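You operate a simulated robot arm through the tools that you are given. There is no shell and no other tool. Be economical: measure what you need, move in short steps, check, and stop when the job is done.

You are at the controls of a simulated two-armed robot. One attempt, no reset.

## Task
Cure the hum on yellow: mute, ground lift on, unmute, fader to 0.
Fine: hold the teal box steady while its ground lift button is pressed.

The check looks at the end state, three seconds after you hand in, the way a careful person would. Anything else that was tipped, shoved, dropped, spilled or broken makes it a failure.

## Robot
Two 7-joint arms with two-finger parallel grippers on one trunk, on a base that drives. Base frame: it is fixed to the floor where the robot stands at the start and does not move with it; the origin is under the middle of the robot, x ahead of it, y to its left, z up. Readings come in m, rad, newtons and seconds.
The left shoulder is at the start at [0.06, 0.147, 0.543], the right one opposite. With the tool pointing down near the work surface each hand reaches from about 0.1 to 0.7 m from the robot's upright axis, wherever it stands, measured 20 degrees to its own side. Places, roughly: amp switch [0.7, -1.2, 0.9]; b key [0.5, 1.2, 0.9]; black lead (2x12x9 cm) [0.8, -0.2, 0.9]; black microphone [1, 1.25, 1]; blue knob [0.7, -0.2, 0.9]; blue lead (2x12x9 cm) [0.8, -0.5, 0.9]; blue mute button [0.7, -0.2, 0.9]; blue phantom button [0.7, -0.2, 0.9]; blue solo button [0.7, -0.2, 0.9]; c key [0.5, 1.2, 0.9]; cream clip [0.9, 1.2, 0.9]; cream knob [0.6, 1.2, 0.9]; drone switch [0.6, 1.1, 0.9]; e key [0.5, 1.2, 0.9]; g key [0.5, 1.2, 0.9]; green knob [0.7, -0.1, 0.9]. Payload 3.43 kg a hand.
The tool frame of a hand sits at the grasp point between the pads (the TCP): z along the fingers, y along the line on which they close. The tips reach 0.03 m beyond it. The gripper opens to 0.094 m. The fingers are 0.028 m wide and 0.01 m thick; the gripper's body (0.05 by 0.096 m) begins 0.055 m behind the TCP.
Orientation is that of the tool frame in the base frame, as a unit quaternion [w, x, y, z]. With the fingers straight down and closing along the base's y, the tool's x points along the base's -x, its y along +y and its z along -z.

## Interface
- The arms move only by the tool move_arm. It takes "left_series", "right_series" or both (then of equal length, played together; a hand with none holds still); each is a list of rows, each a list of 7 numbers: the gripper command, from -1 (shut) to 1 (fully open), values between in proportion, then the shift along the tool's x, y, z in mm, then the turn, a rotation vector about the tool's x, y, z in rad. In form: [[claw, dx, dy, dz, rx, ry, rz], ...]. A call has 1 to 8 rows; each row is the pose to reach, as a shift and turn from the pose commanded when the call began, along the tool's axes at that moment. A row lasts 0.2 s, in which the tool goes at most 0.05 m and 0.15 rad; a call with a longer step from one row to the next is refused whole, and so is a gripper value outside its range. A pose out of reach is approached as far as the arm can. The call stops where the force on the tool passes 40 N (or 10 N more than at its start, if that is more) or the arm is blocked; 0.2 s more then pass. The fingers move at their own pace (about 0.072 m/s each) and stop on an object; they squeeze with about 45 N. The grip force told is the motor's: it shows also when the fingers shut on nothing. Time passes only in rows, and 0.2 s behind the last, so rows that repeat a pose let the fingers close. It gives the time, the measured TCP pose, the force on the tool (base axes), the opening and the grip force at its end, in the units of the frame above (readings bear some noise), with the torque about the TCP (base axes, N m) and any sound that the robot's microphone picked up.
- Cameras (640 x 400 px; columns grow to the right, rows downward): "scene" is now at [0.0625, 0.0047, 1.2]; the picture's right is [0.16, -0.99, 0.00], its down [-0.50, -0.08, -0.86] and it looks along [0.85, 0.14, -0.51] (base axes); focal length 275 px, centre (320, 200). "left" rides on the left gripper at [0.076, -0.014, -0.103] in its tool frame; the picture's right is [0.18, 0.98, 0.00], its down [-0.75, 0.14, -0.64] and it looks along [-0.63, 0.12, 0.77] (tool axes); focal length 243 px, centre (320, 200). "right" rides on the right gripper at [0.076, 0.014, -0.103] in its tool frame; the picture's right is [-0.18, 0.98, 0.00], its down [-0.75, -0.14, -0.64] and it looks along [-0.63, -0.12, 0.77] (tool axes); focal length 243 px, centre (320, 200). There is no depth. A picture from a camera that has moved, and an enlarged one, comes with that camera's place and axes in the base frame and with its lens. The place of the scene camera against the robot may be out by one fixed shift of up to 0.025 m in any direction.
- grab_frame(camera): a new picture of that camera. It takes no simulated time.
- slide_trunk(by): slides the trunk up (or, below 0, down) by that many m; the arms and the scene camera ride with it, the base frame stays. It gives what a move gives, with no picture.
- steer(legs): drives the robot by 1 to 6 legs, each [ahead, left, turn to the left] in m, m and rad, along the robot's own axes; the way and the turn of a leg run together, so that a leg with both is an arc; at most 1.5 m and 3.142 rad a leg. The arms and the cameras ride along, it lands a little off, and it stops where it bumps. It gives what a move gives.
- turn_head(pan, tilt): turns the head with the scene camera to pan (to the left, within 1.501 rad either way) and tilt (down, from -0.506 to 1.204), counted from straight ahead of the robot. It gives what a move gives.
- close_up(camera, box): a new picture of the part [left, top, right, bottom] of that camera's present view, enlarged. It takes no simulated time.
- close_job(): hands the job in; it is judged then, once.

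Work in short steps. Places have to be worked out from the pictures, the camera data and where the tool is seen: move nearer, look again, correct. Check each grasp and each placing, and mend what went wrong. You have 120 turns and 92 pictures in all, those below and enlarged ones among them. Open the grippers and draw the arms clear of the work before you hand the job in, unless the task says otherwise; then end with one line.

The tools are called after "Request:" as a command line: name --argument value ..., lists and objects as JSON in quotes. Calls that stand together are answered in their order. move_arm: Moves the arms, as the interface text tells. Its arguments: {"type":"object","properties":{"left_series":{"type":"array"},"right_series":{"type":"array"}},"required":[]} The other tools are called the same way: slide_trunk (by) slides the trunk up or down; steer (legs) drives the base; turn_head (pan, tilt) turns the head that bears the scene camera; grab_frame (camera) takes a picture; close_up (camera, box) takes an enlarged picture of a part of a camera's view; close_job () hands the job in.

At the start:

```text
clock: 0.0
left_eef_pos: [0.3141, 0.2169, 1.0009]
left_tcp_rot: [0.0, 0.0, 1.0, 0.001]
left_force: [-0.2, -0.1, 0.0]
left_ft_torque: [0.04, 0.01, -0.06]
left_gripper_width: 0.0942
left_grasp_force: 0.0
right_eef_pos: [0.305, -0.0632, 1.0002]
right_tcp_rot: [0.001, 0.0, 1.0, 0.001]
right_force: [-0.3, -0.1, -0.6]
right_ft_torque: [0.01, -0.02, -0.02]
right_gripper_width: 0.0939
right_grasp_force: 0.0
trunk travel left (down, up): [-0.25, 0.0]
robot x, y, heading: [0.0013, 0.0027, -0.003]
head pan, tilt: [0.161, 0.531]
```

scene: 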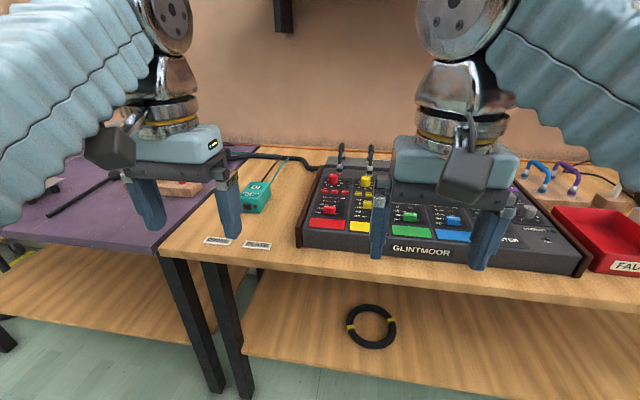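
right: 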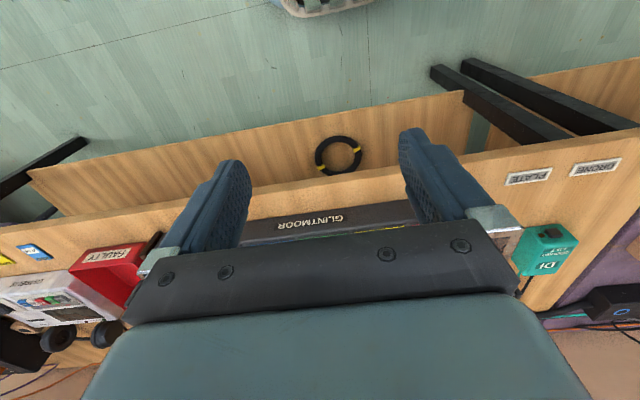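
left: 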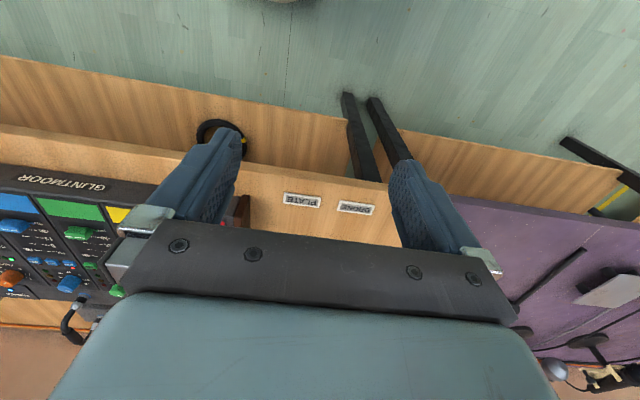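

The mixer and the teal DI box are in view ahead; I enlarge both to read the controls.

Request:
close_up --camera "scene" --box '[290, 140, 450, 260]'

Request:
close_up --camera "scene" --box '[190, 140, 310, 260]'

```text
3.33 times, centred on (370, 200) of scene
camera zoom: at [0.0625, 0.0047, 1.2], right [0.16, -0.99, 0.0], down [-0.5, -0.08, -0.86], along [0.85, 0.14, -0.51], focal length 916 px, centre (153, 200)
```

zoom: 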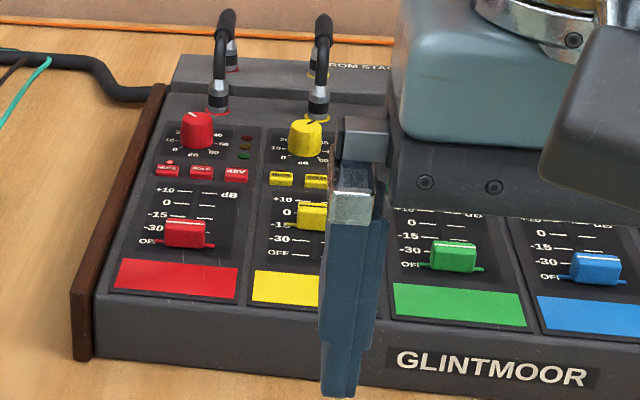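

```text
3.33 times, centred on (250, 200) of scene
camera zoom: at [0.0625, 0.0047, 1.2], right [0.16, -0.99, 0.0], down [-0.5, -0.08, -0.86], along [0.85, 0.14, -0.51], focal length 916 px, centre (553, 200)
```

zoom: 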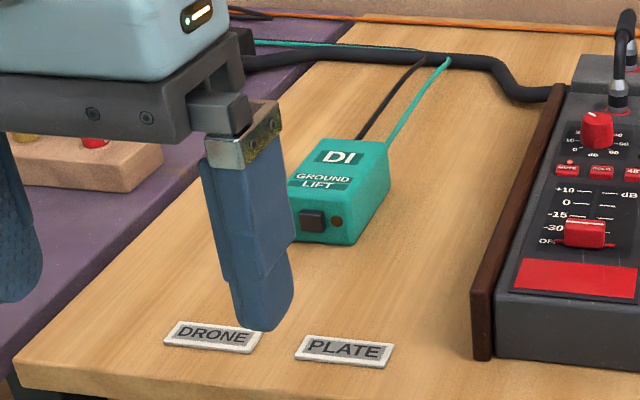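

Hands block the view of the yellow strip. I move both hands aside and pull them back a little.

Request:
move_arm --left_series '[[1, 20, 30, 0, 0, 0, 0], [1, 40, 60, 0, 0, 0, 0], [1, 60, 90, 0, 0, 0, 0], [1, 80, 120, 0, 0, 0, 0]]' --right_series '[[-1, 20, -45, 0, 0, 0, 0], [-1, 40, -90, 0, 0, 0, 0], [-1, 60, -135, 0, 0, 0, 0], [-1, 80, -180, 0, 0, 0, 0]]'

Request:
turn_head --pan 0.0 --tilt 0.6

Request:
grab_frame --camera "scene"

```text
clock: 1.0
left_eef_pos: [0.2368, 0.3366, 0.9988]
left_tcp_rot: [0.001, 0.0, 1.0, 0.0]
left_force: [-0.5, -0.4, -0.9]
left_ft_torque: [-0.05, -0.05, -0.04]
left_gripper_width: 0.094
left_grasp_force: 0.0
left hand out of reach, approached as far as the arm can: row 3, 4
right_eef_pos: [0.2317, -0.2261, 0.9825]
right_tcp_rot: [0.002, -0.001, 1.0, 0.001]
right_force: [-0.5, 0.0, -0.9]
right_ft_torque: [-0.02, 0.0, -0.01]
right_gripper_width: 0.0
right_grasp_force: 32.7
right hand out of reach, approached as far as the arm can: row 2, 3, 4
trunk travel left (down, up): [-0.25, 0.0]
robot x, y, heading: [0.0025, -0.001, -0.0]
head pan, tilt: [0.161, 0.531]
```

```text
clock: 1.7
left_eef_pos: [0.2374, 0.3363, 0.9992]
left_tcp_rot: [0.001, 0.001, 1.0, 0.0]
left_force: [-0.3, 1.0, -1.0]
left_ft_torque: [0.05, 0.03, 0.0]
left_gripper_width: 0.0939
left_grasp_force: 0.0
right_eef_pos: [0.2338, -0.2274, 0.9821]
right_tcp_rot: [0.001, 0.0, 1.0, 0.001]
right_force: [0.8, 0.4, -0.3]
right_ft_torque: [0.02, -0.02, 0.0]
right_gripper_width: 0.0
right_grasp_force: 33.6
trunk travel left (down, up): [-0.25, 0.0]
robot x, y, heading: [-0.0014, 0.0031, -0.001]
head pan, tilt: [0.0, 0.6]
```

```text
86 pictures are left
camera scene: at [0.0617, -0.0098, 1.1938], right [0.0, -1.0, 0.0], down [-0.56, 0.0, -0.83], along [0.83, 0.0, -0.56], focal length 275 px, centre (320, 200)
```

scene: 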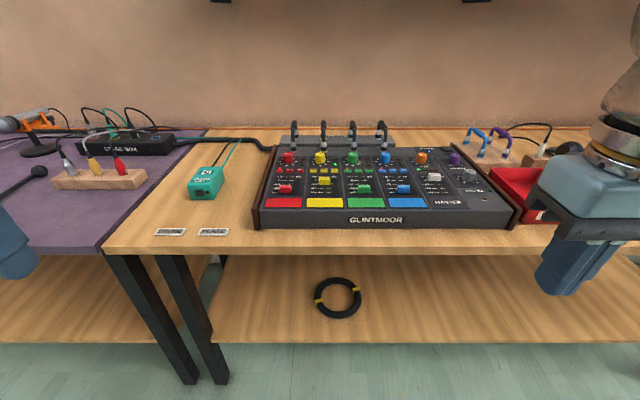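

Request:
close_up --camera "scene" --box '[260, 140, 380, 215]'

Request:
close_up --camera "scene" --box '[300, 145, 350, 215]'

Request:
close_up --camera "scene" --box '[150, 130, 260, 240]'

```text
5.33 times, centred on (320, 178) of scene
camera zoom: at [0.0617, -0.0098, 1.1938], right [0.0, -1.0, 0.0], down [-0.56, 0.0, -0.83], along [0.83, 0.0, -0.56], focal length 1466 px, centre (320, 320)
```

zoom: 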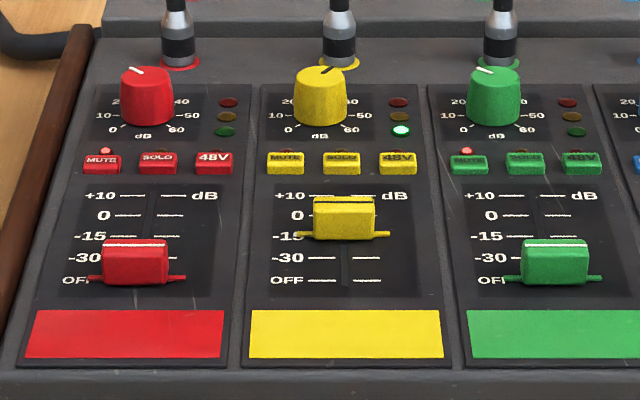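

```text
5.71 times, centred on (325, 180) of scene
camera zoom: at [0.0617, -0.0098, 1.1938], right [0.0, -1.0, 0.0], down [-0.56, 0.0, -0.83], along [0.83, 0.0, -0.56], focal length 1570 px, centre (291, 314)
```

zoom: 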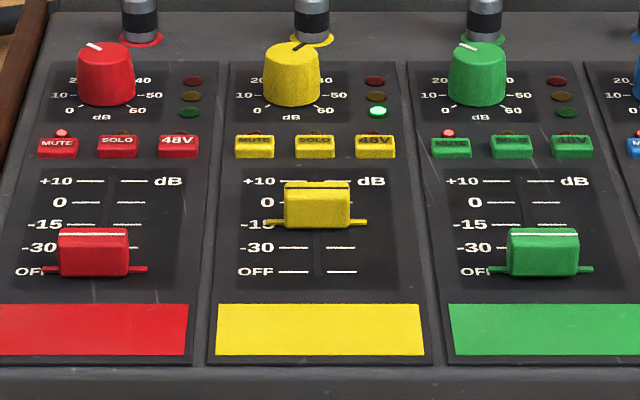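

```text
3.64 times, centred on (205, 185) of scene
camera zoom: at [0.0617, -0.0098, 1.1938], right [0.0, -1.0, 0.0], down [-0.56, 0.0, -0.83], along [0.83, 0.0, -0.56], focal length 999 px, centre (738, 254)
```

zoom: 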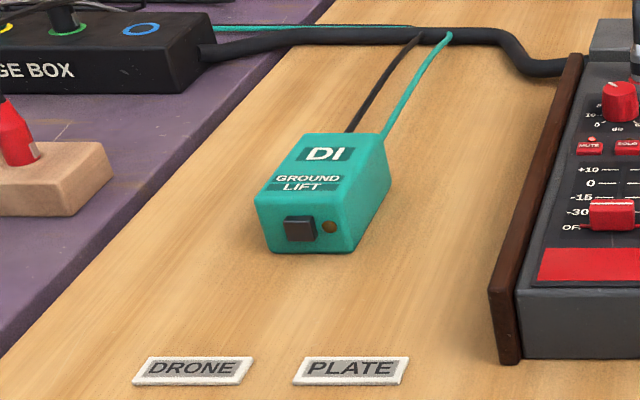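

Yellow sits around -15, unmuted; the DI button is on the front face of the box. I drive 0.1 m closer, then bring the right hand over the yellow strip at height for a close look.

Request:
steer --legs '[[0.1, 0, 0]]'

Request:
grab_frame --camera "right"

Request:
grab_frame --camera "left"

```text
clock: 2.9
left_eef_pos: [0.3359, 0.3351, 1.0002]
left_tcp_rot: [0.0, 0.001, 1.0, 0.0]
left_force: [-0.9, -0.2, -0.6]
left_ft_torque: [-0.04, 0.01, 0.0]
left_gripper_width: 0.0938
left_grasp_force: 0.0
right_eef_pos: [0.3324, -0.2269, 0.9823]
right_tcp_rot: [0.001, 0.001, 1.0, 0.0]
right_force: [-0.7, 0.2, -0.1]
right_ft_torque: [0.03, -0.01, 0.02]
right_gripper_width: 0.0
right_grasp_force: 33.0
trunk travel left (down, up): [-0.25, 0.0]
robot x, y, heading: [0.0993, 0.0023, 0.002]
head pan, tilt: [0.0, 0.6]
```

```text
82 pictures are left
camera right: at [0.2558, -0.2142, 1.0833], right [0.19, 0.98, 0.0], down [0.75, -0.14, 0.64], along [0.63, -0.12, -0.77], focal length 243 px, centre (320, 200)
```

right: 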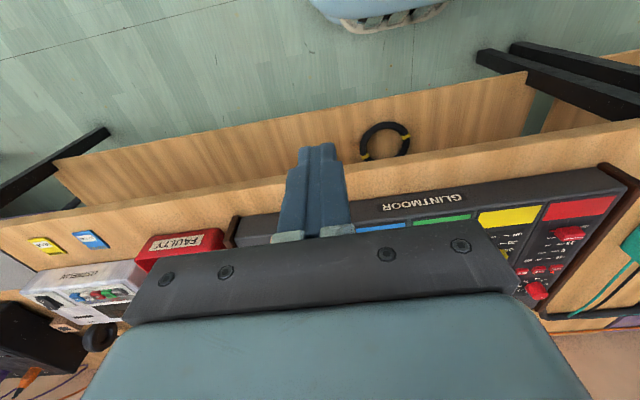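

```text
81 pictures are left
camera left: at [0.2603, 0.3217, 1.1029], right [-0.18, 0.98, 0.0], down [0.75, 0.14, 0.64], along [0.63, 0.12, -0.77], focal length 243 px, centre (320, 200)
```

left: 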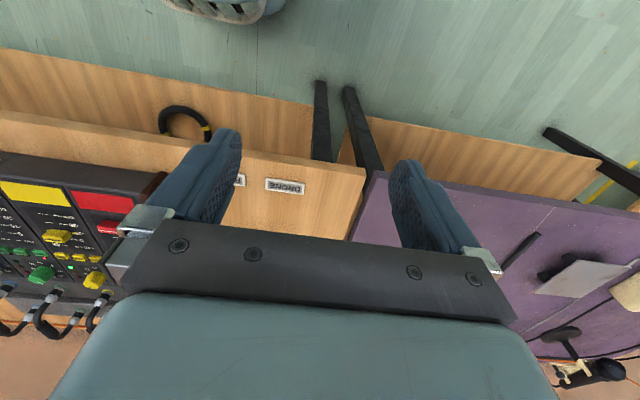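

Triangulating: I enlarge the mixer in the left hand camera and again from the moved scene camera.

Request:
close_up --camera "left" --box '[0, 170, 160, 300]'

Request:
close_up --camera "scene" --box '[260, 140, 380, 240]'

Request:
close_up --camera "right" --box '[470, 160, 630, 310]'

```text
3.08 times, centred on (80, 235) of left
camera zoom: at [0.2603, 0.3217, 1.1029], right [-0.18, 0.98, 0.0], down [0.75, 0.14, 0.64], along [0.63, 0.12, -0.77], focal length 746 px, centre (1058, 92)
```

zoom: 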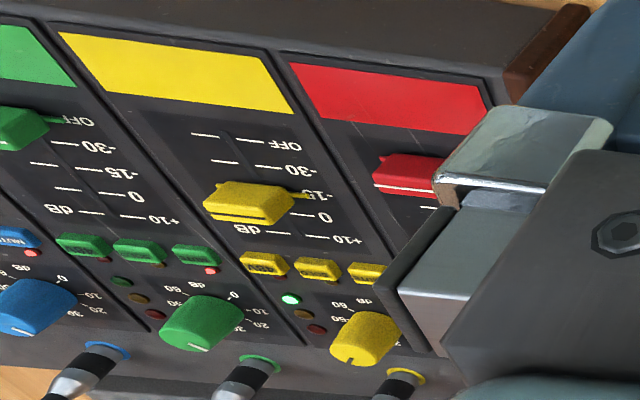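

```text
4.00 times, centred on (320, 190) of scene
camera zoom: at [0.1603, -0.0099, 1.1938], right [0.0, -1.0, 0.0], down [-0.56, 0.0, -0.83], along [0.83, 0.0, -0.56], focal length 1099 px, centre (320, 240)
```

zoom: 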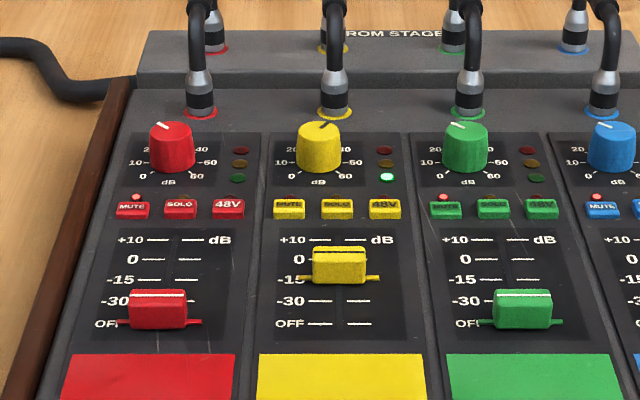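

```text
2.67 times, centred on (550, 235) of right
camera zoom: at [0.2558, -0.2142, 1.0833], right [0.19, 0.98, 0.0], down [0.75, -0.14, 0.64], along [0.63, -0.12, -0.77], focal length 647 px, centre (-293, 107)
```

zoom: 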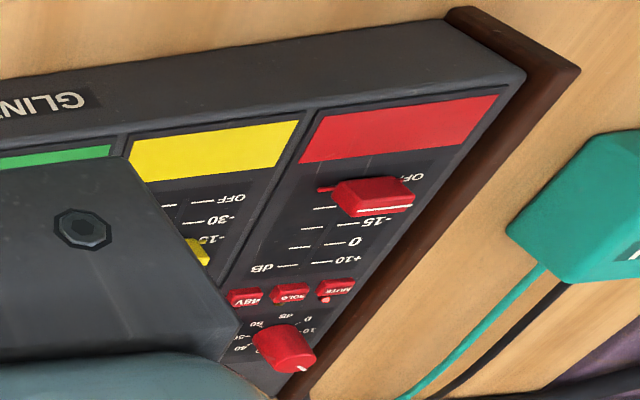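

Triangulation puts yellow mute near (0.665, 0.012, 0.85), and the scene camera about 3 cm off in x. I bring the closed right fingers above it, tilted forward 0.4 rad.

Request:
move_arm --right_series '[[-1, -40, 29, 0, 0, -0.07, 0], [-1, -80, 58, 0, 0, -0.14, 0], [-1, -120, 87, 0, 0, -0.21, 0], [-1, -160, 116, 0, 0, -0.28, 0], [-1, -200, 145, 0, 0, -0.35, 0], [-1, -240, 174, 0, 0, -0.4, 0], [-1, -280, 203, 0, 0, -0.4, 0], [-1, -320, 232, 0, 0, -0.4, 0]]'

Request:
grab_frame --camera "right"

Request:
grab_frame --camera "scene"

```text
clock: 4.7
left_eef_pos: [0.3371, 0.3359, 0.9991]
left_tcp_rot: [0.0, 0.001, 1.0, 0.0]
left_force: [-0.6, 0.4, 0.8]
left_ft_torque: [0.01, -0.02, -0.05]
left_gripper_width: 0.094
left_grasp_force: 0.1
right_eef_pos: [0.6504, 0.0016, 0.9817]
right_tcp_rot: [0.198, 0.002, 0.98, 0.001]
right_force: [-1.0, 0.1, 1.0]
right_ft_torque: [0.0, -0.06, 0.0]
right_gripper_width: 0.0
right_grasp_force: 32.5
trunk travel left (down, up): [-0.25, 0.0]
robot x, y, heading: [0.1009, 0.0011, -0.005]
head pan, tilt: [0.0, 0.6]
```

```text
77 pictures are left
camera right: at [0.5411, 0.0149, 1.0459], right [0.17, 0.98, 0.07], down [0.44, -0.14, 0.88], along [0.88, -0.12, -0.46], focal length 243 px, centre (320, 200)
```

right: 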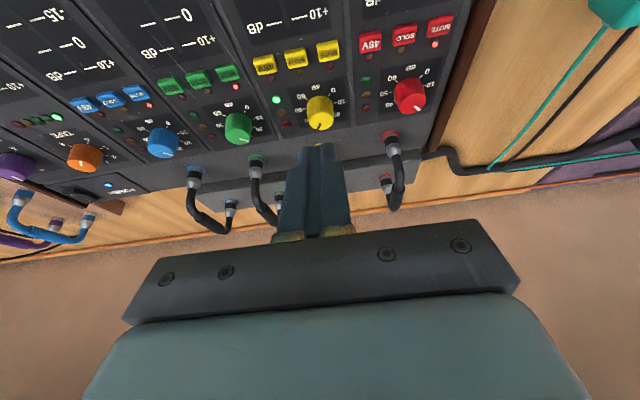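

```text
76 pictures are left
camera scene: at [0.1604, -0.0101, 1.1938], right [0.0, -1.0, 0.0], down [-0.56, 0.0, -0.83], along [0.83, 0.0, -0.56], focal length 275 px, centre (320, 200)
```

scene: 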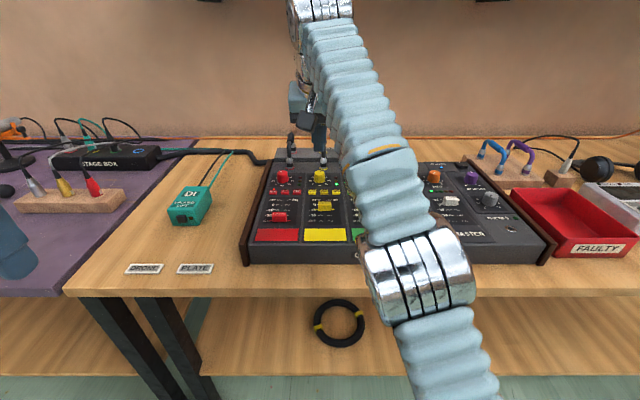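

The hand view puts yellow mute at about (0.661, 0.0145). I descend to just above it.

Request:
move_arm --right_series '[[-1, 4.6, 6.5, 25, 0, 0, 0], [-1, 9.3, 13, 50.3, 0, 0, 0]]'

Request:
grab_frame --camera "right"

Request:
close_up --camera "scene" --box '[270, 150, 370, 240]'

```text
clock: 5.2
left_eef_pos: [0.3357, 0.3363, 0.9983]
left_tcp_rot: [0.0, 0.002, 1.0, 0.001]
left_force: [-0.1, 1.3, 0.0]
left_ft_torque: [0.0, -0.04, -0.02]
left_gripper_width: 0.0942
left_grasp_force: 0.0
right_eef_pos: [0.6628, 0.015, 0.9338]
right_tcp_rot: [0.2, 0.001, 0.98, 0.001]
right_force: [-0.6, -0.1, 0.3]
right_ft_torque: [0.03, -0.01, -0.01]
right_gripper_width: 0.0001
right_grasp_force: 33.7
trunk travel left (down, up): [-0.25, 0.0]
robot x, y, heading: [0.099, 0.0001, 0.0]
head pan, tilt: [0.0, 0.6]
```

```text
75 pictures are left
camera right: at [0.5535, 0.0284, 0.9964], right [0.17, 0.98, 0.07], down [0.44, -0.14, 0.89], along [0.88, -0.12, -0.46], focal length 243 px, centre (320, 200)
```

right: 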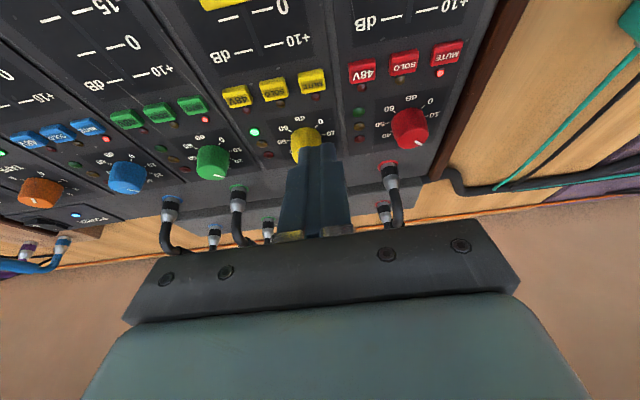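

```text
4.44 times, centred on (320, 195) of scene
camera zoom: at [0.1605, -0.0099, 1.1938], right [0.0, -1.0, 0.0], down [-0.56, 0.0, -0.83], along [0.83, 0.0, -0.56], focal length 1221 px, centre (320, 222)
```

zoom: 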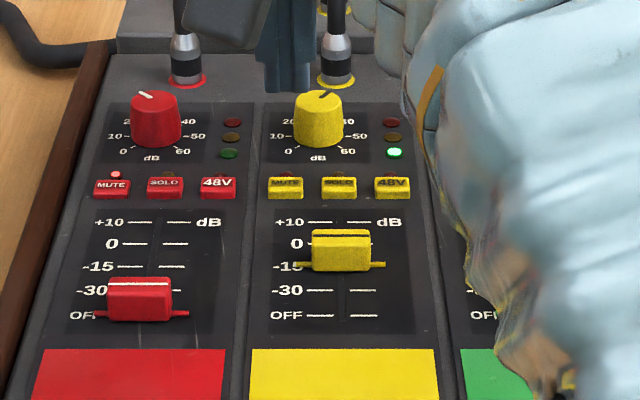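

Two views agree: mute top is near (0.661, 0.014, 0.850); the knob is close behind, so I aim slightly near and left and descend to about 5 mm above.

Request:
move_arm --right_series '[[-1, 7, 4, 13, 0, 0, 0], [-1, 14, 4, 27, 0, 0, 0], [-1, 21.3, 4, 40.7, 0, 0, 0]]'

Request:
grab_frame --camera "right"

Request:
close_up --camera "scene" --box '[280, 155, 360, 215]'

```text
clock: 6.0
left_eef_pos: [0.3367, 0.3356, 0.9985]
left_tcp_rot: [-0.001, 0.001, 1.0, 0.0]
left_force: [0.0, -1.0, -1.1]
left_ft_torque: [-0.03, -0.04, 0.02]
left_gripper_width: 0.0937
left_grasp_force: 0.0
right_eef_pos: [0.6596, 0.0197, 0.8878]
right_tcp_rot: [0.2, 0.0, 0.98, 0.001]
right_force: [0.3, 0.5, 3.1]
right_ft_torque: [0.0, -0.03, 0.0]
right_gripper_width: 0.0
right_grasp_force: 33.3
trunk travel left (down, up): [-0.25, 0.0]
robot x, y, heading: [0.0988, 0.002, -0.001]
head pan, tilt: [0.0, 0.6]
heard: click
```

```text
73 pictures are left
camera right: at [0.5498, 0.034, 0.9512], right [0.17, 0.98, 0.07], down [0.44, -0.14, 0.89], along [0.88, -0.12, -0.46], focal length 243 px, centre (320, 200)
```

right: 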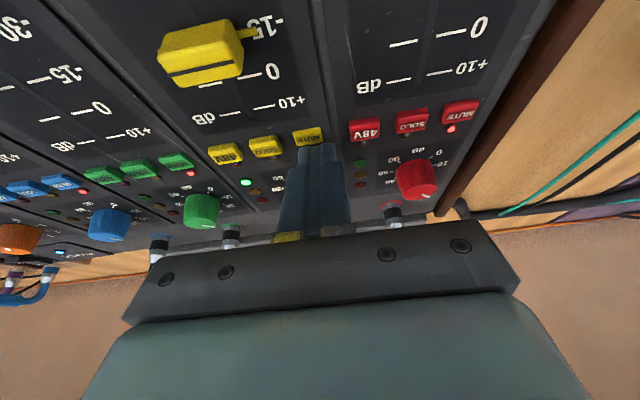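

```text
6.67 times, centred on (320, 185) of scene
camera zoom: at [0.1604, -0.0098, 1.1939], right [0.0, -1.0, 0.0], down [-0.56, 0.0, -0.83], along [0.83, 0.0, -0.56], focal length 1832 px, centre (320, 300)
```

zoom: 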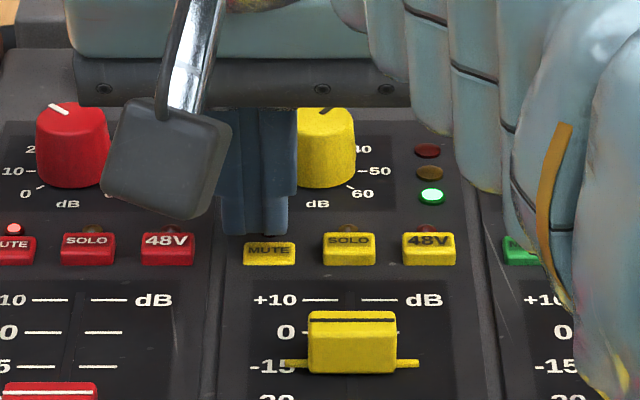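

A click sounded on contact. I lift off and check the mute lamp.

Request:
move_arm --right_series '[[-1, -8, 0, -18, 0, 0, 0], [-1, -16, 0, -37, 0, 0, 0]]'

Request:
close_up --camera "scene" --box '[280, 155, 360, 215]'

Request:
close_up --camera "right" --box '[200, 20, 480, 195]'

```text
clock: 6.7
left_eef_pos: [0.337, 0.3364, 0.9992]
left_tcp_rot: [-0.001, 0.001, 1.0, 0.001]
left_force: [-0.7, -0.1, 0.4]
left_ft_torque: [0.01, 0.03, -0.01]
left_gripper_width: 0.0939
left_grasp_force: 0.0
right_eef_pos: [0.6601, 0.0202, 0.9281]
right_tcp_rot: [0.199, 0.0, 0.98, 0.001]
right_force: [-0.2, 0.7, 0.1]
right_ft_torque: [0.01, 0.0, 0.01]
right_gripper_width: 0.0001
right_grasp_force: 33.0
trunk travel left (down, up): [-0.25, 0.0]
robot x, y, heading: [0.0982, 0.0022, 0.003]
head pan, tilt: [0.0, 0.6]
```

```text
6.67 times, centred on (320, 185) of scene
camera zoom: at [0.1606, -0.0098, 1.1938], right [0.0, -1.0, 0.0], down [-0.57, 0.0, -0.82], along [0.82, 0.0, -0.57], focal length 1832 px, centre (320, 300)
```

zoom: 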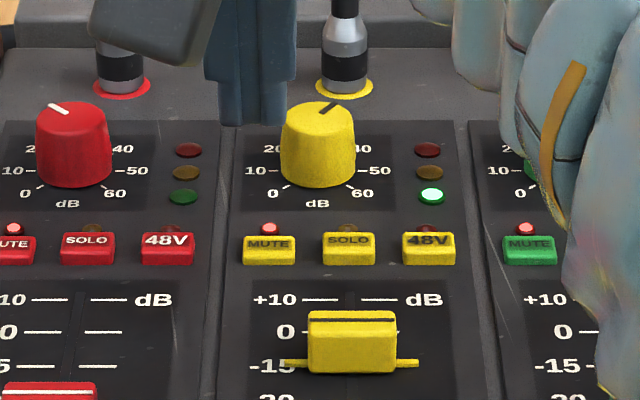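

```text
2.29 times, centred on (340, 108) of right
camera zoom: at [0.5504, 0.0341, 0.9912], right [0.17, 0.98, 0.07], down [0.44, -0.14, 0.89], along [0.88, -0.12, -0.46], focal length 555 px, centre (274, 411)
```

zoom: 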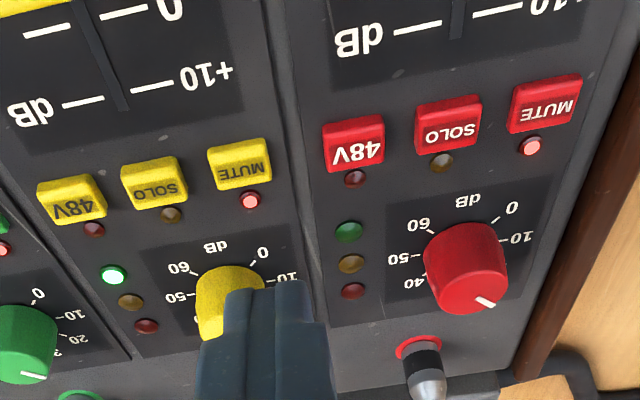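

Mute is lit. I raise and pull the right hand back, then drive 0.22 m left so that the teal box is central.

Request:
move_arm --right_series '[[-1, -17, 0, -41, 0, 0, 0], [-1, 25, 0, -59, 0, 0, 0], [-1, 71, 0, -78, 0, 0, 0], [-1, 117, 0, -97, 0, 0, 0], [-1, 163, 0, -117, 0, 0, 0], [-1, 190, -40, -128, 0, 0, 0]]'

Request:
steer --legs '[[0, 0.22, 0]]'

Request:
grab_frame --camera "scene"

Request:
grab_frame --camera "right"

Request:
grab_frame --camera "left"

```text
refused: row 5 steps farther than a row can; nothing moved
```

```text
clock: 8.3
left_eef_pos: [0.3369, 0.5544, 0.9995]
left_tcp_rot: [0.0, 0.001, 1.0, 0.001]
left_force: [-0.1, 1.3, -0.2]
left_ft_torque: [-0.01, -0.01, 0.0]
left_gripper_width: 0.0939
left_grasp_force: 0.2
right_eef_pos: [0.6607, 0.2386, 0.9267]
right_tcp_rot: [0.199, 0.002, 0.98, 0.001]
right_force: [-0.3, -0.4, 0.0]
right_ft_torque: [0.01, -0.02, 0.0]
right_gripper_width: 0.0003
right_grasp_force: 32.9
trunk travel left (down, up): [-0.25, 0.0]
robot x, y, heading: [0.0968, 0.2175, -0.004]
head pan, tilt: [0.0, 0.6]
```

```text
69 pictures are left
camera scene: at [0.161, 0.2095, 1.1938], right [0.0, -1.0, 0.0], down [-0.57, 0.0, -0.82], along [0.82, 0.0, -0.57], focal length 275 px, centre (320, 200)
```

scene: 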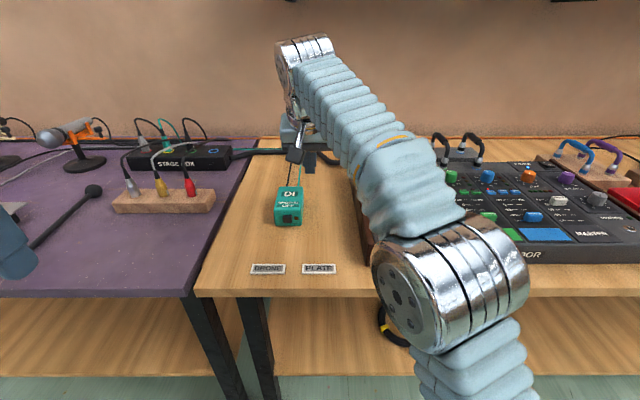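

```text
68 pictures are left
camera right: at [0.5509, 0.2525, 0.9912], right [0.17, 0.98, 0.07], down [0.44, -0.14, 0.89], along [0.88, -0.12, -0.46], focal length 243 px, centre (320, 200)
```

right: 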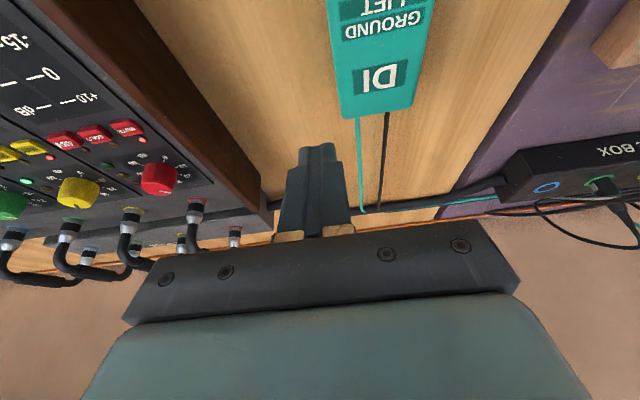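

```text
67 pictures are left
camera left: at [0.2617, 0.5409, 1.1028], right [-0.18, 0.98, 0.0], down [0.75, 0.14, 0.64], along [0.63, 0.12, -0.77], focal length 243 px, centre (320, 200)
```

left: 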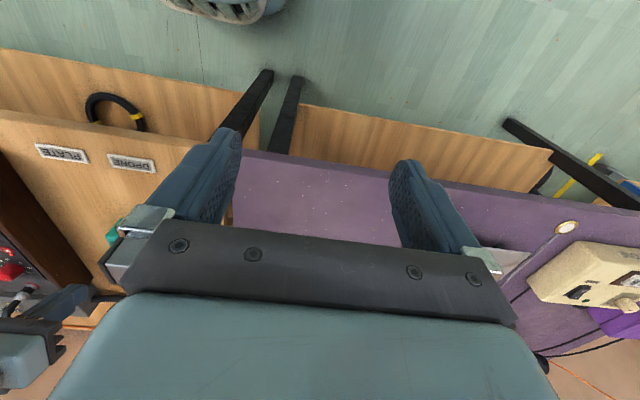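

The drive went while the arm move was refused; no contact force was reported and the lamps and knobs look unchanged. Now I retract the right hand in smaller steps.

Request:
move_arm --right_series '[[-1, -16, 0, -38, 0, 0, 0], [-1, 20, -5, -62, 0, 0, 0], [-1, 58, -10, -83, 0, 0, 0], [-1, 96, -15, -104, 0, 0, 0], [-1, 134, -20, -125, 0, 0, 0], [-1, 172, -25, -146, 0, 0, 0], [-1, 210, -30, -165, 0, 0, 0]]'

Request:
grab_frame --camera "scene"

Request:
grab_frame --camera "right"

```text
clock: 9.9
left_eef_pos: [0.3372, 0.5559, 0.9991]
left_tcp_rot: [0.0, 0.002, 1.0, 0.001]
left_force: [0.5, -0.5, -0.3]
left_ft_torque: [-0.03, 0.01, 0.0]
left_gripper_width: 0.0942
left_grasp_force: 0.0
right_eef_pos: [0.4018, 0.2071, 0.996]
right_tcp_rot: [0.199, 0.002, 0.98, 0.001]
right_force: [0.4, 0.8, -0.1]
right_ft_torque: [0.0, -0.01, 0.03]
right_gripper_width: 0.0002
right_grasp_force: 33.3
trunk travel left (down, up): [-0.25, 0.0]
robot x, y, heading: [0.101, 0.215, -0.004]
head pan, tilt: [0.0, 0.6]
```

```text
66 pictures are left
camera scene: at [0.1611, 0.2097, 1.1938], right [0.0, -1.0, 0.0], down [-0.57, 0.0, -0.82], along [0.82, 0.0, -0.57], focal length 275 px, centre (320, 200)
```

scene: 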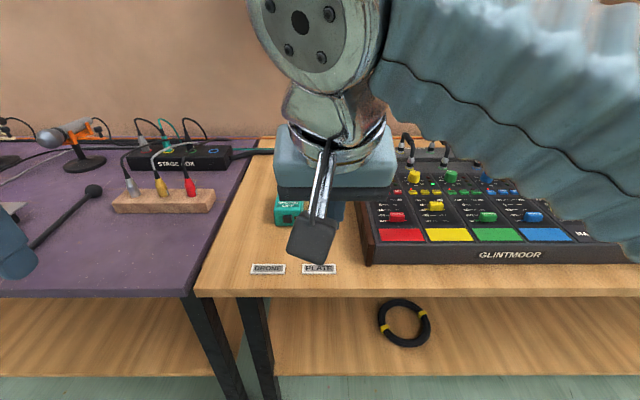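

```text
65 pictures are left
camera right: at [0.292, 0.2211, 1.0607], right [0.17, 0.98, 0.07], down [0.44, -0.14, 0.89], along [0.88, -0.12, -0.46], focal length 243 px, centre (320, 200)
```

right: 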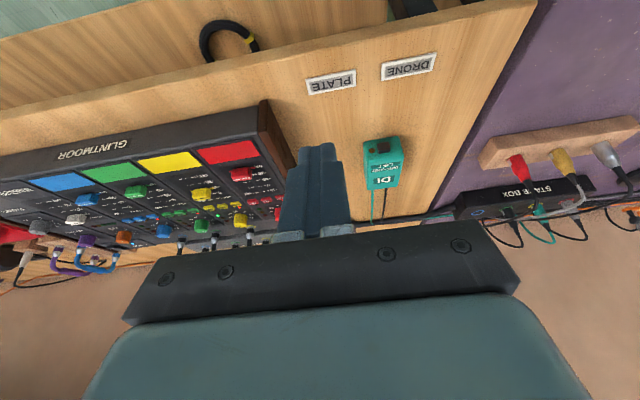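

I enlarge the box in this hand view to place its corners and button.

Request:
close_up --camera "right" --box '[340, 120, 430, 220]'

Request:
close_up --camera "scene" --box '[340, 160, 480, 250]'

```text
4.00 times, centred on (385, 170) of right
camera zoom: at [0.292, 0.2211, 1.0607], right [0.17, 0.98, 0.07], down [0.44, -0.14, 0.89], along [0.88, -0.12, -0.46], focal length 970 px, centre (60, 320)
```

zoom: 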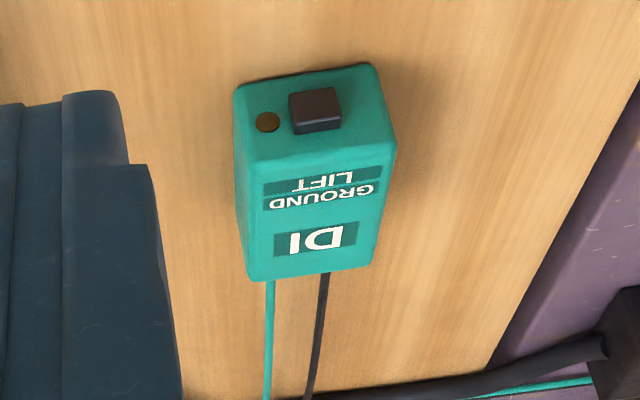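

```text
4.44 times, centred on (410, 205) of scene
camera zoom: at [0.1611, 0.2097, 1.1938], right [0.0, -1.0, 0.0], down [-0.57, 0.0, -0.82], along [0.82, 0.0, -0.57], focal length 1221 px, centre (-80, 178)
```

zoom: 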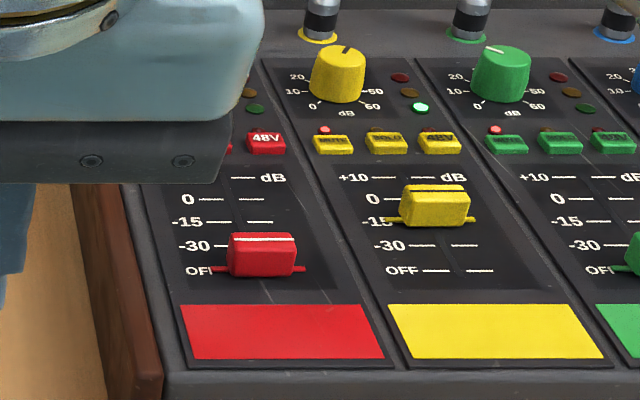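

The box top spans about x 0.594–0.687, y 0.255–0.307, z 0.849, with the button near (0.588, 0.281, 0.833). I move the right hand aside and bring the open left hand over the box, leaning its body away so its camera leaves room for the right hand.

Request:
move_arm --left_series '[[1, 0, 0, 0, 0, 0, 0], [1, 0, 0, 0, 0, 0, 0], [1, -36, -30, 0, 0, 0.05, 0], [1, -72, -60, 0, 0, 0.1, 0], [1, -108, -90, 0, 0, 0.15, 0], [1, -144, -120, 0, 0, 0.2, 0], [1, -180, -150, 0, 0, 0.25, 0], [1, -216, -180, 0, 0, 0.3, 0]]' --right_series '[[-1, 0, -40, 0, 0, 0, 0], [-1, 0, -80, 0, 0, 0, 0], [-1, 0, -120, 0, 0, 0, 0], [-1, 0, -150, 0, 0, 0, 0], [-1, 0, -150, 0, 0, 0, 0], [-1, 0, -150, 0, 0, 0, 0], [-1, 0, -150, 0, 0, 0, 0], [-1, 0, -150, 0, 0, 0, 0]]'

Request:
grab_frame --camera "left"

```text
clock: 11.7
left_eef_pos: [0.5184, 0.3704, 0.907]
left_tcp_rot: [-0.145, 0.0, 0.989, 0.002]
left_force: [-0.4, -2.4, -0.1]
left_ft_torque: [0.22, -0.05, -0.08]
left_gripper_width: 0.0939
left_grasp_force: 0.0
left hand out of reach, approached as far as the arm can: row 3, 4, 5, 6, 7, 8
right_eef_pos: [0.4022, 0.0547, 0.9963]
right_tcp_rot: [0.2, 0.003, 0.98, 0.003]
right_force: [-0.6, -2.7, -0.1]
right_ft_torque: [0.19, -0.05, 0.09]
right_gripper_width: 0.0
right_grasp_force: 33.0
trunk travel left (down, up): [-0.25, 0.0]
robot x, y, heading: [0.0966, 0.2219, -0.003]
head pan, tilt: [0.0, 0.6]
```

```text
62 pictures are left
camera left: at [0.4771, 0.3547, 1.0288], right [-0.18, 0.98, 0.06], down [0.91, 0.14, 0.4], along [0.38, 0.12, -0.92], focal length 243 px, centre (320, 200)
```

left: 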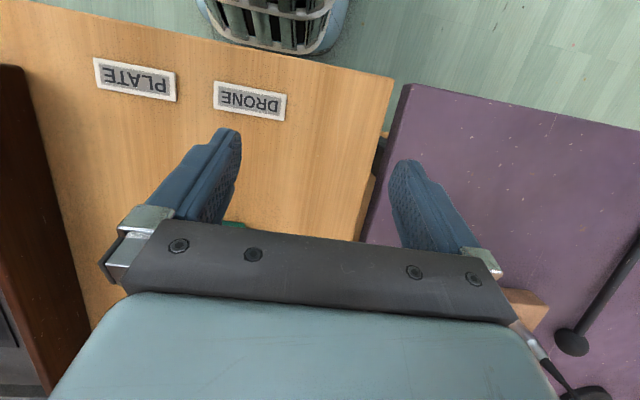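

The left arm stalled at its height limit (TCP z 0.907). I reduce the lean slightly to see how it responds.

Request:
move_arm --left_series '[[1, 0, 0, 0, 0, -0.1, 0], [1, 0, 0, 0, 0, -0.15, 0]]'

```text
clock: 12.3
left_eef_pos: [0.5219, 0.3737, 0.9079]
left_tcp_rot: [-0.075, 0.001, 0.997, 0.0]
left_force: [0.1, 0.1, -0.1]
left_ft_torque: [-0.02, -0.01, -0.01]
left_gripper_width: 0.0939
left_grasp_force: 0.1
right_eef_pos: [0.4034, 0.0577, 0.9962]
right_tcp_rot: [0.2, 0.001, 0.98, 0.002]
right_force: [0.6, -0.8, -0.2]
right_ft_torque: [0.03, 0.0, 0.01]
right_gripper_width: 0.0
right_grasp_force: 32.5
trunk travel left (down, up): [-0.25, 0.0]
robot x, y, heading: [0.0975, 0.2194, -0.003]
head pan, tilt: [0.0, 0.6]
```

The command follows the reached pose. I carry on at this height to straddle above the box.

Request:
move_arm --left_series '[[1, -20, -40, -3, 0, 0, 0], [1, -60, -70, -9, 0, 0, 0], [1, -100, -93, -15, 0, 0, 0], [1, -141, -93, -21, 0, 0, 0]]'

Request:
grab_frame --camera "left"

Request:
grab_frame --camera "right"

Request:
grab_frame --camera "scene"

```text
refused: row 2 steps farther than a row can; nothing moved
```

```text
61 pictures are left
camera left: at [0.4624, 0.3592, 1.021], right [-0.18, 0.98, 0.03], down [0.84, 0.14, 0.52], along [0.51, 0.12, -0.85], focal length 243 px, centre (320, 200)
```

left: 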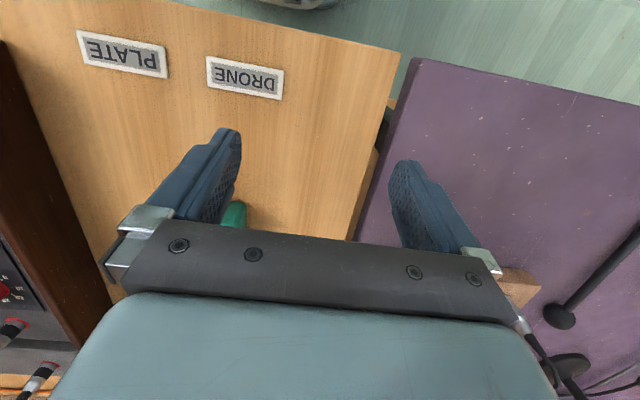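

```text
60 pictures are left
camera right: at [0.2921, 0.0717, 1.0596], right [0.17, 0.98, 0.07], down [0.44, -0.14, 0.89], along [0.88, -0.12, -0.46], focal length 243 px, centre (320, 200)
```

right: 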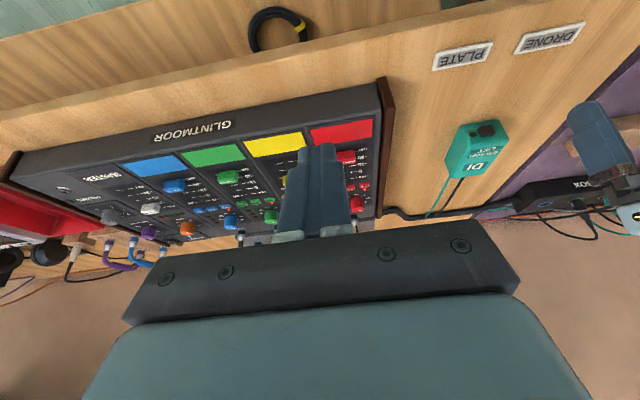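

```text
59 pictures are left
camera scene: at [0.1609, 0.2094, 1.1938], right [0.0, -1.0, 0.0], down [-0.56, 0.0, -0.83], along [0.83, 0.0, -0.56], focal length 275 px, centre (320, 200)
```

scene: 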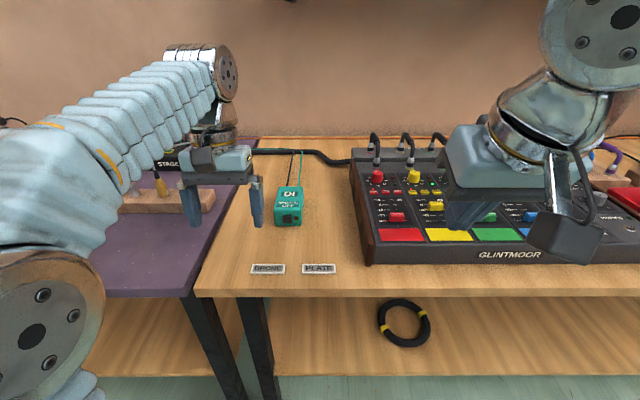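

Refused for step size; I resend with smaller steps.

Request:
move_arm --left_series '[[1, -20, -30, -3, 0, 0, 0], [1, -50, -60, -7, 0, 0, 0], [1, -80, -90, -12, 0, 0, 0], [1, -110, -93, -16, 0, 0, 0], [1, -141, -93, -21, 0, 0, 0]]'

```text
clock: 13.5
left_eef_pos: [0.621, 0.2857, 0.8772]
left_tcp_rot: [-0.074, 0.002, 0.997, 0.0]
left_force: [0.3, 0.2, -1.0]
left_ft_torque: [0.01, 0.03, 0.01]
left_gripper_width: 0.094
left_grasp_force: 0.0
left hand out of reach, approached as far as the arm can: row 3, 4, 5
right_eef_pos: [0.4022, 0.0579, 0.9955]
right_tcp_rot: [0.2, 0.001, 0.98, 0.001]
right_force: [0.4, 0.5, -0.3]
right_ft_torque: [0.0, 0.04, 0.01]
right_gripper_width: 0.0001
right_grasp_force: 33.2
trunk travel left (down, up): [-0.25, 0.0]
robot x, y, heading: [0.0962, 0.2214, -0.0]
head pan, tilt: [0.0, 0.6]
```

The left hand straddles the box at its reach limit. I drive 0.06 m ahead to bring it over the box's rear half with slack.

Request:
steer --legs '[[0.06, 0, 0]]'

Request:
grab_frame --camera "left"

Request:
grab_frame --camera "scene"

```text
clock: 14.5
left_eef_pos: [0.681, 0.2873, 0.8768]
left_tcp_rot: [-0.073, 0.001, 0.997, 0.0]
left_force: [0.1, -0.3, -0.1]
left_ft_torque: [-0.04, 0.0, 0.01]
left_gripper_width: 0.0939
left_grasp_force: 0.0
right_eef_pos: [0.4631, 0.0582, 0.9968]
right_tcp_rot: [0.199, 0.001, 0.98, 0.001]
right_force: [0.1, 0.5, 0.3]
right_ft_torque: [0.02, 0.0, -0.02]
right_gripper_width: 0.0003
right_grasp_force: 32.7
trunk travel left (down, up): [-0.25, 0.0]
robot x, y, heading: [0.1641, 0.2191, -0.006]
head pan, tilt: [0.0, 0.6]
```

```text
58 pictures are left
camera left: at [0.6207, 0.2722, 0.9909], right [-0.18, 0.98, 0.03], down [0.84, 0.14, 0.52], along [0.51, 0.12, -0.85], focal length 243 px, centre (320, 200)
```

left: 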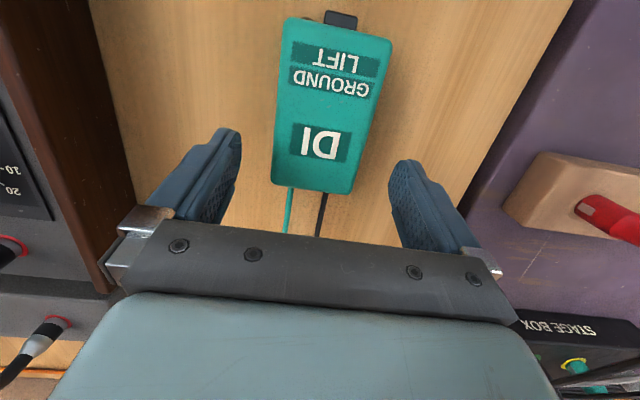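

```text
57 pictures are left
camera scene: at [0.2214, 0.2096, 1.1938], right [0.0, -1.0, 0.0], down [-0.56, 0.0, -0.83], along [0.83, 0.0, -0.56], focal length 275 px, centre (320, 200)
```

scene: 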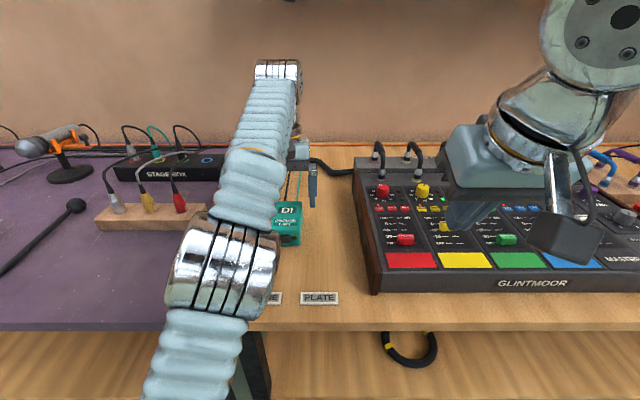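

The left camera shows the box well centred between the fingers. I lower 24 mm and back off slightly to straddle its sides.

Request:
move_arm --left_series '[[1, 9, -3, 8, 0, 0, 0], [1, 9, -3, 17, 0, 0, 0], [1, 9.3, -3, 25.7, 0, 0, 0]]'

Request:
grab_frame --camera "left"

```text
clock: 15.3
left_eef_pos: [0.6653, 0.2843, 0.8541]
left_tcp_rot: [-0.074, 0.002, 0.997, -0.001]
left_force: [0.5, 0.3, -0.5]
left_ft_torque: [0.02, 0.0, -0.02]
left_gripper_width: 0.0939
left_grasp_force: 0.3
right_eef_pos: [0.4628, 0.0587, 0.996]
right_tcp_rot: [0.199, 0.001, 0.98, 0.001]
right_force: [-0.2, -0.3, -0.1]
right_ft_torque: [-0.02, 0.02, 0.0]
right_gripper_width: 0.0001
right_grasp_force: 32.8
trunk travel left (down, up): [-0.25, 0.0]
robot x, y, heading: [0.1627, 0.2194, -0.006]
head pan, tilt: [0.0, 0.6]
```

```text
56 pictures are left
camera left: at [0.6068, 0.269, 0.967], right [-0.18, 0.98, 0.03], down [0.84, 0.14, 0.52], along [0.51, 0.12, -0.85], focal length 243 px, centre (320, 200)
```

left: 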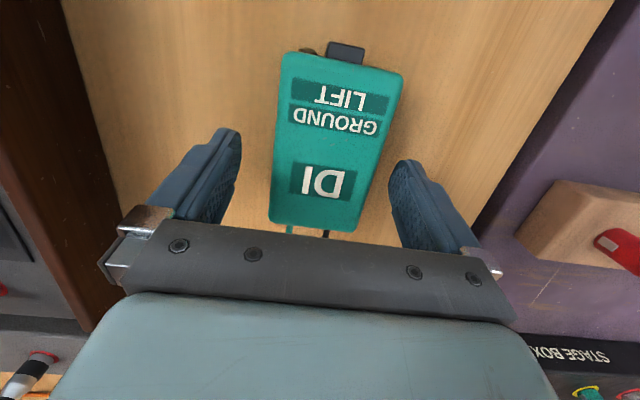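

Box top triangulates to z 0.8475 and centre y about 0.287, so I shift 2.5 mm left and close gently on the sides.

Request:
move_arm --left_series '[[1, 0, 2.5, 0, 0, 0, 0], [0.4, 0, 2.5, 0, 0, 0, 0], [0.2, 0, 2.5, 0, 0, 0, 0], [0.1, 0, 2.5, 0, 0, 0, 0], [0.1, 0, 2.5, 0, 0, 0, 0]]'

Request:
grab_frame --camera "left"

```text
clock: 16.5
left_eef_pos: [0.6663, 0.2849, 0.8532]
left_tcp_rot: [-0.074, 0.001, 0.997, 0.0]
left_force: [-0.8, 0.2, -0.5]
left_ft_torque: [-0.09, 0.02, 0.02]
left_gripper_width: 0.0573
left_grasp_force: 45.0
right_eef_pos: [0.4629, 0.0583, 0.9953]
right_tcp_rot: [0.2, 0.0, 0.98, 0.001]
right_force: [0.2, -0.4, -0.6]
right_ft_torque: [-0.04, -0.04, -0.02]
right_gripper_width: 0.0001
right_grasp_force: 32.8
trunk travel left (down, up): [-0.25, 0.0]
robot x, y, heading: [0.1618, 0.2198, -0.0]
head pan, tilt: [0.0, 0.6]
```

```text
55 pictures are left
camera left: at [0.6072, 0.2715, 0.9667], right [-0.18, 0.98, 0.03], down [0.84, 0.14, 0.52], along [0.51, 0.12, -0.85], focal length 243 px, centre (320, 200)
```

left: 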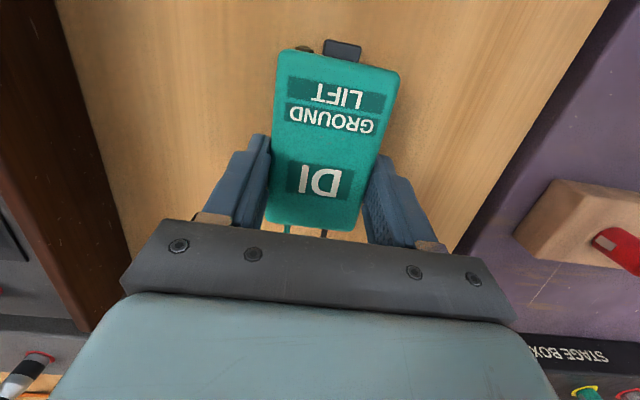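

The box is gripped (57 mm, 45 N). Before bringing the right hand in, I check how the left arm lies around the button.

Request:
grab_frame --camera "right"

Request:
turn_head --pan 0.1 --tilt 0.85

Request:
grab_frame --camera "scene"

```text
54 pictures are left
camera right: at [0.353, 0.072, 1.0596], right [0.17, 0.98, 0.07], down [0.44, -0.14, 0.89], along [0.88, -0.12, -0.46], focal length 243 px, centre (320, 200)
```

right: 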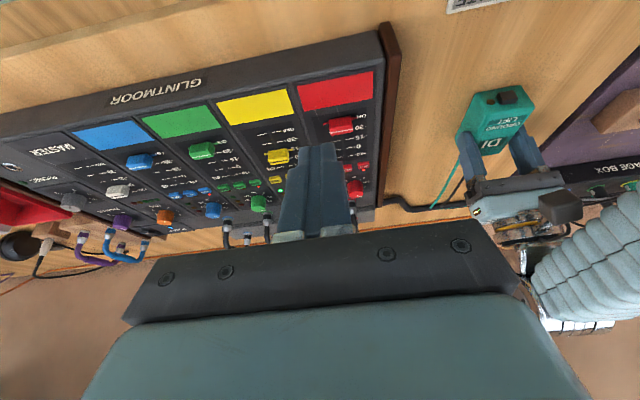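

```text
clock: 17.3
left_eef_pos: [0.6673, 0.2862, 0.8536]
left_tcp_rot: [-0.074, 0.001, 0.997, 0.0]
left_force: [-0.1, -1.1, 0.7]
left_ft_torque: [-0.05, 0.02, 0.02]
left_gripper_width: 0.0574
left_grasp_force: 44.7
right_eef_pos: [0.4631, 0.0587, 0.9968]
right_tcp_rot: [0.2, 0.001, 0.98, 0.001]
right_force: [0.3, -0.5, 0.2]
right_ft_torque: [-0.02, -0.03, 0.03]
right_gripper_width: 0.0001
right_grasp_force: 33.0
trunk travel left (down, up): [-0.25, 0.0]
robot x, y, heading: [0.1613, 0.2168, -0.005]
head pan, tilt: [0.099, 0.85]
```

```text
53 pictures are left
camera scene: at [0.211, 0.2172, 1.1729], right [0.1, -1.0, 0.0], down [-0.75, -0.07, -0.66], along [0.66, 0.06, -0.75], focal length 275 px, centre (320, 200)
```

scene: 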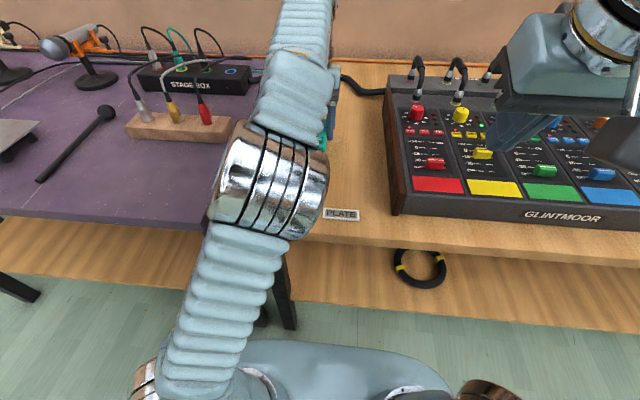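

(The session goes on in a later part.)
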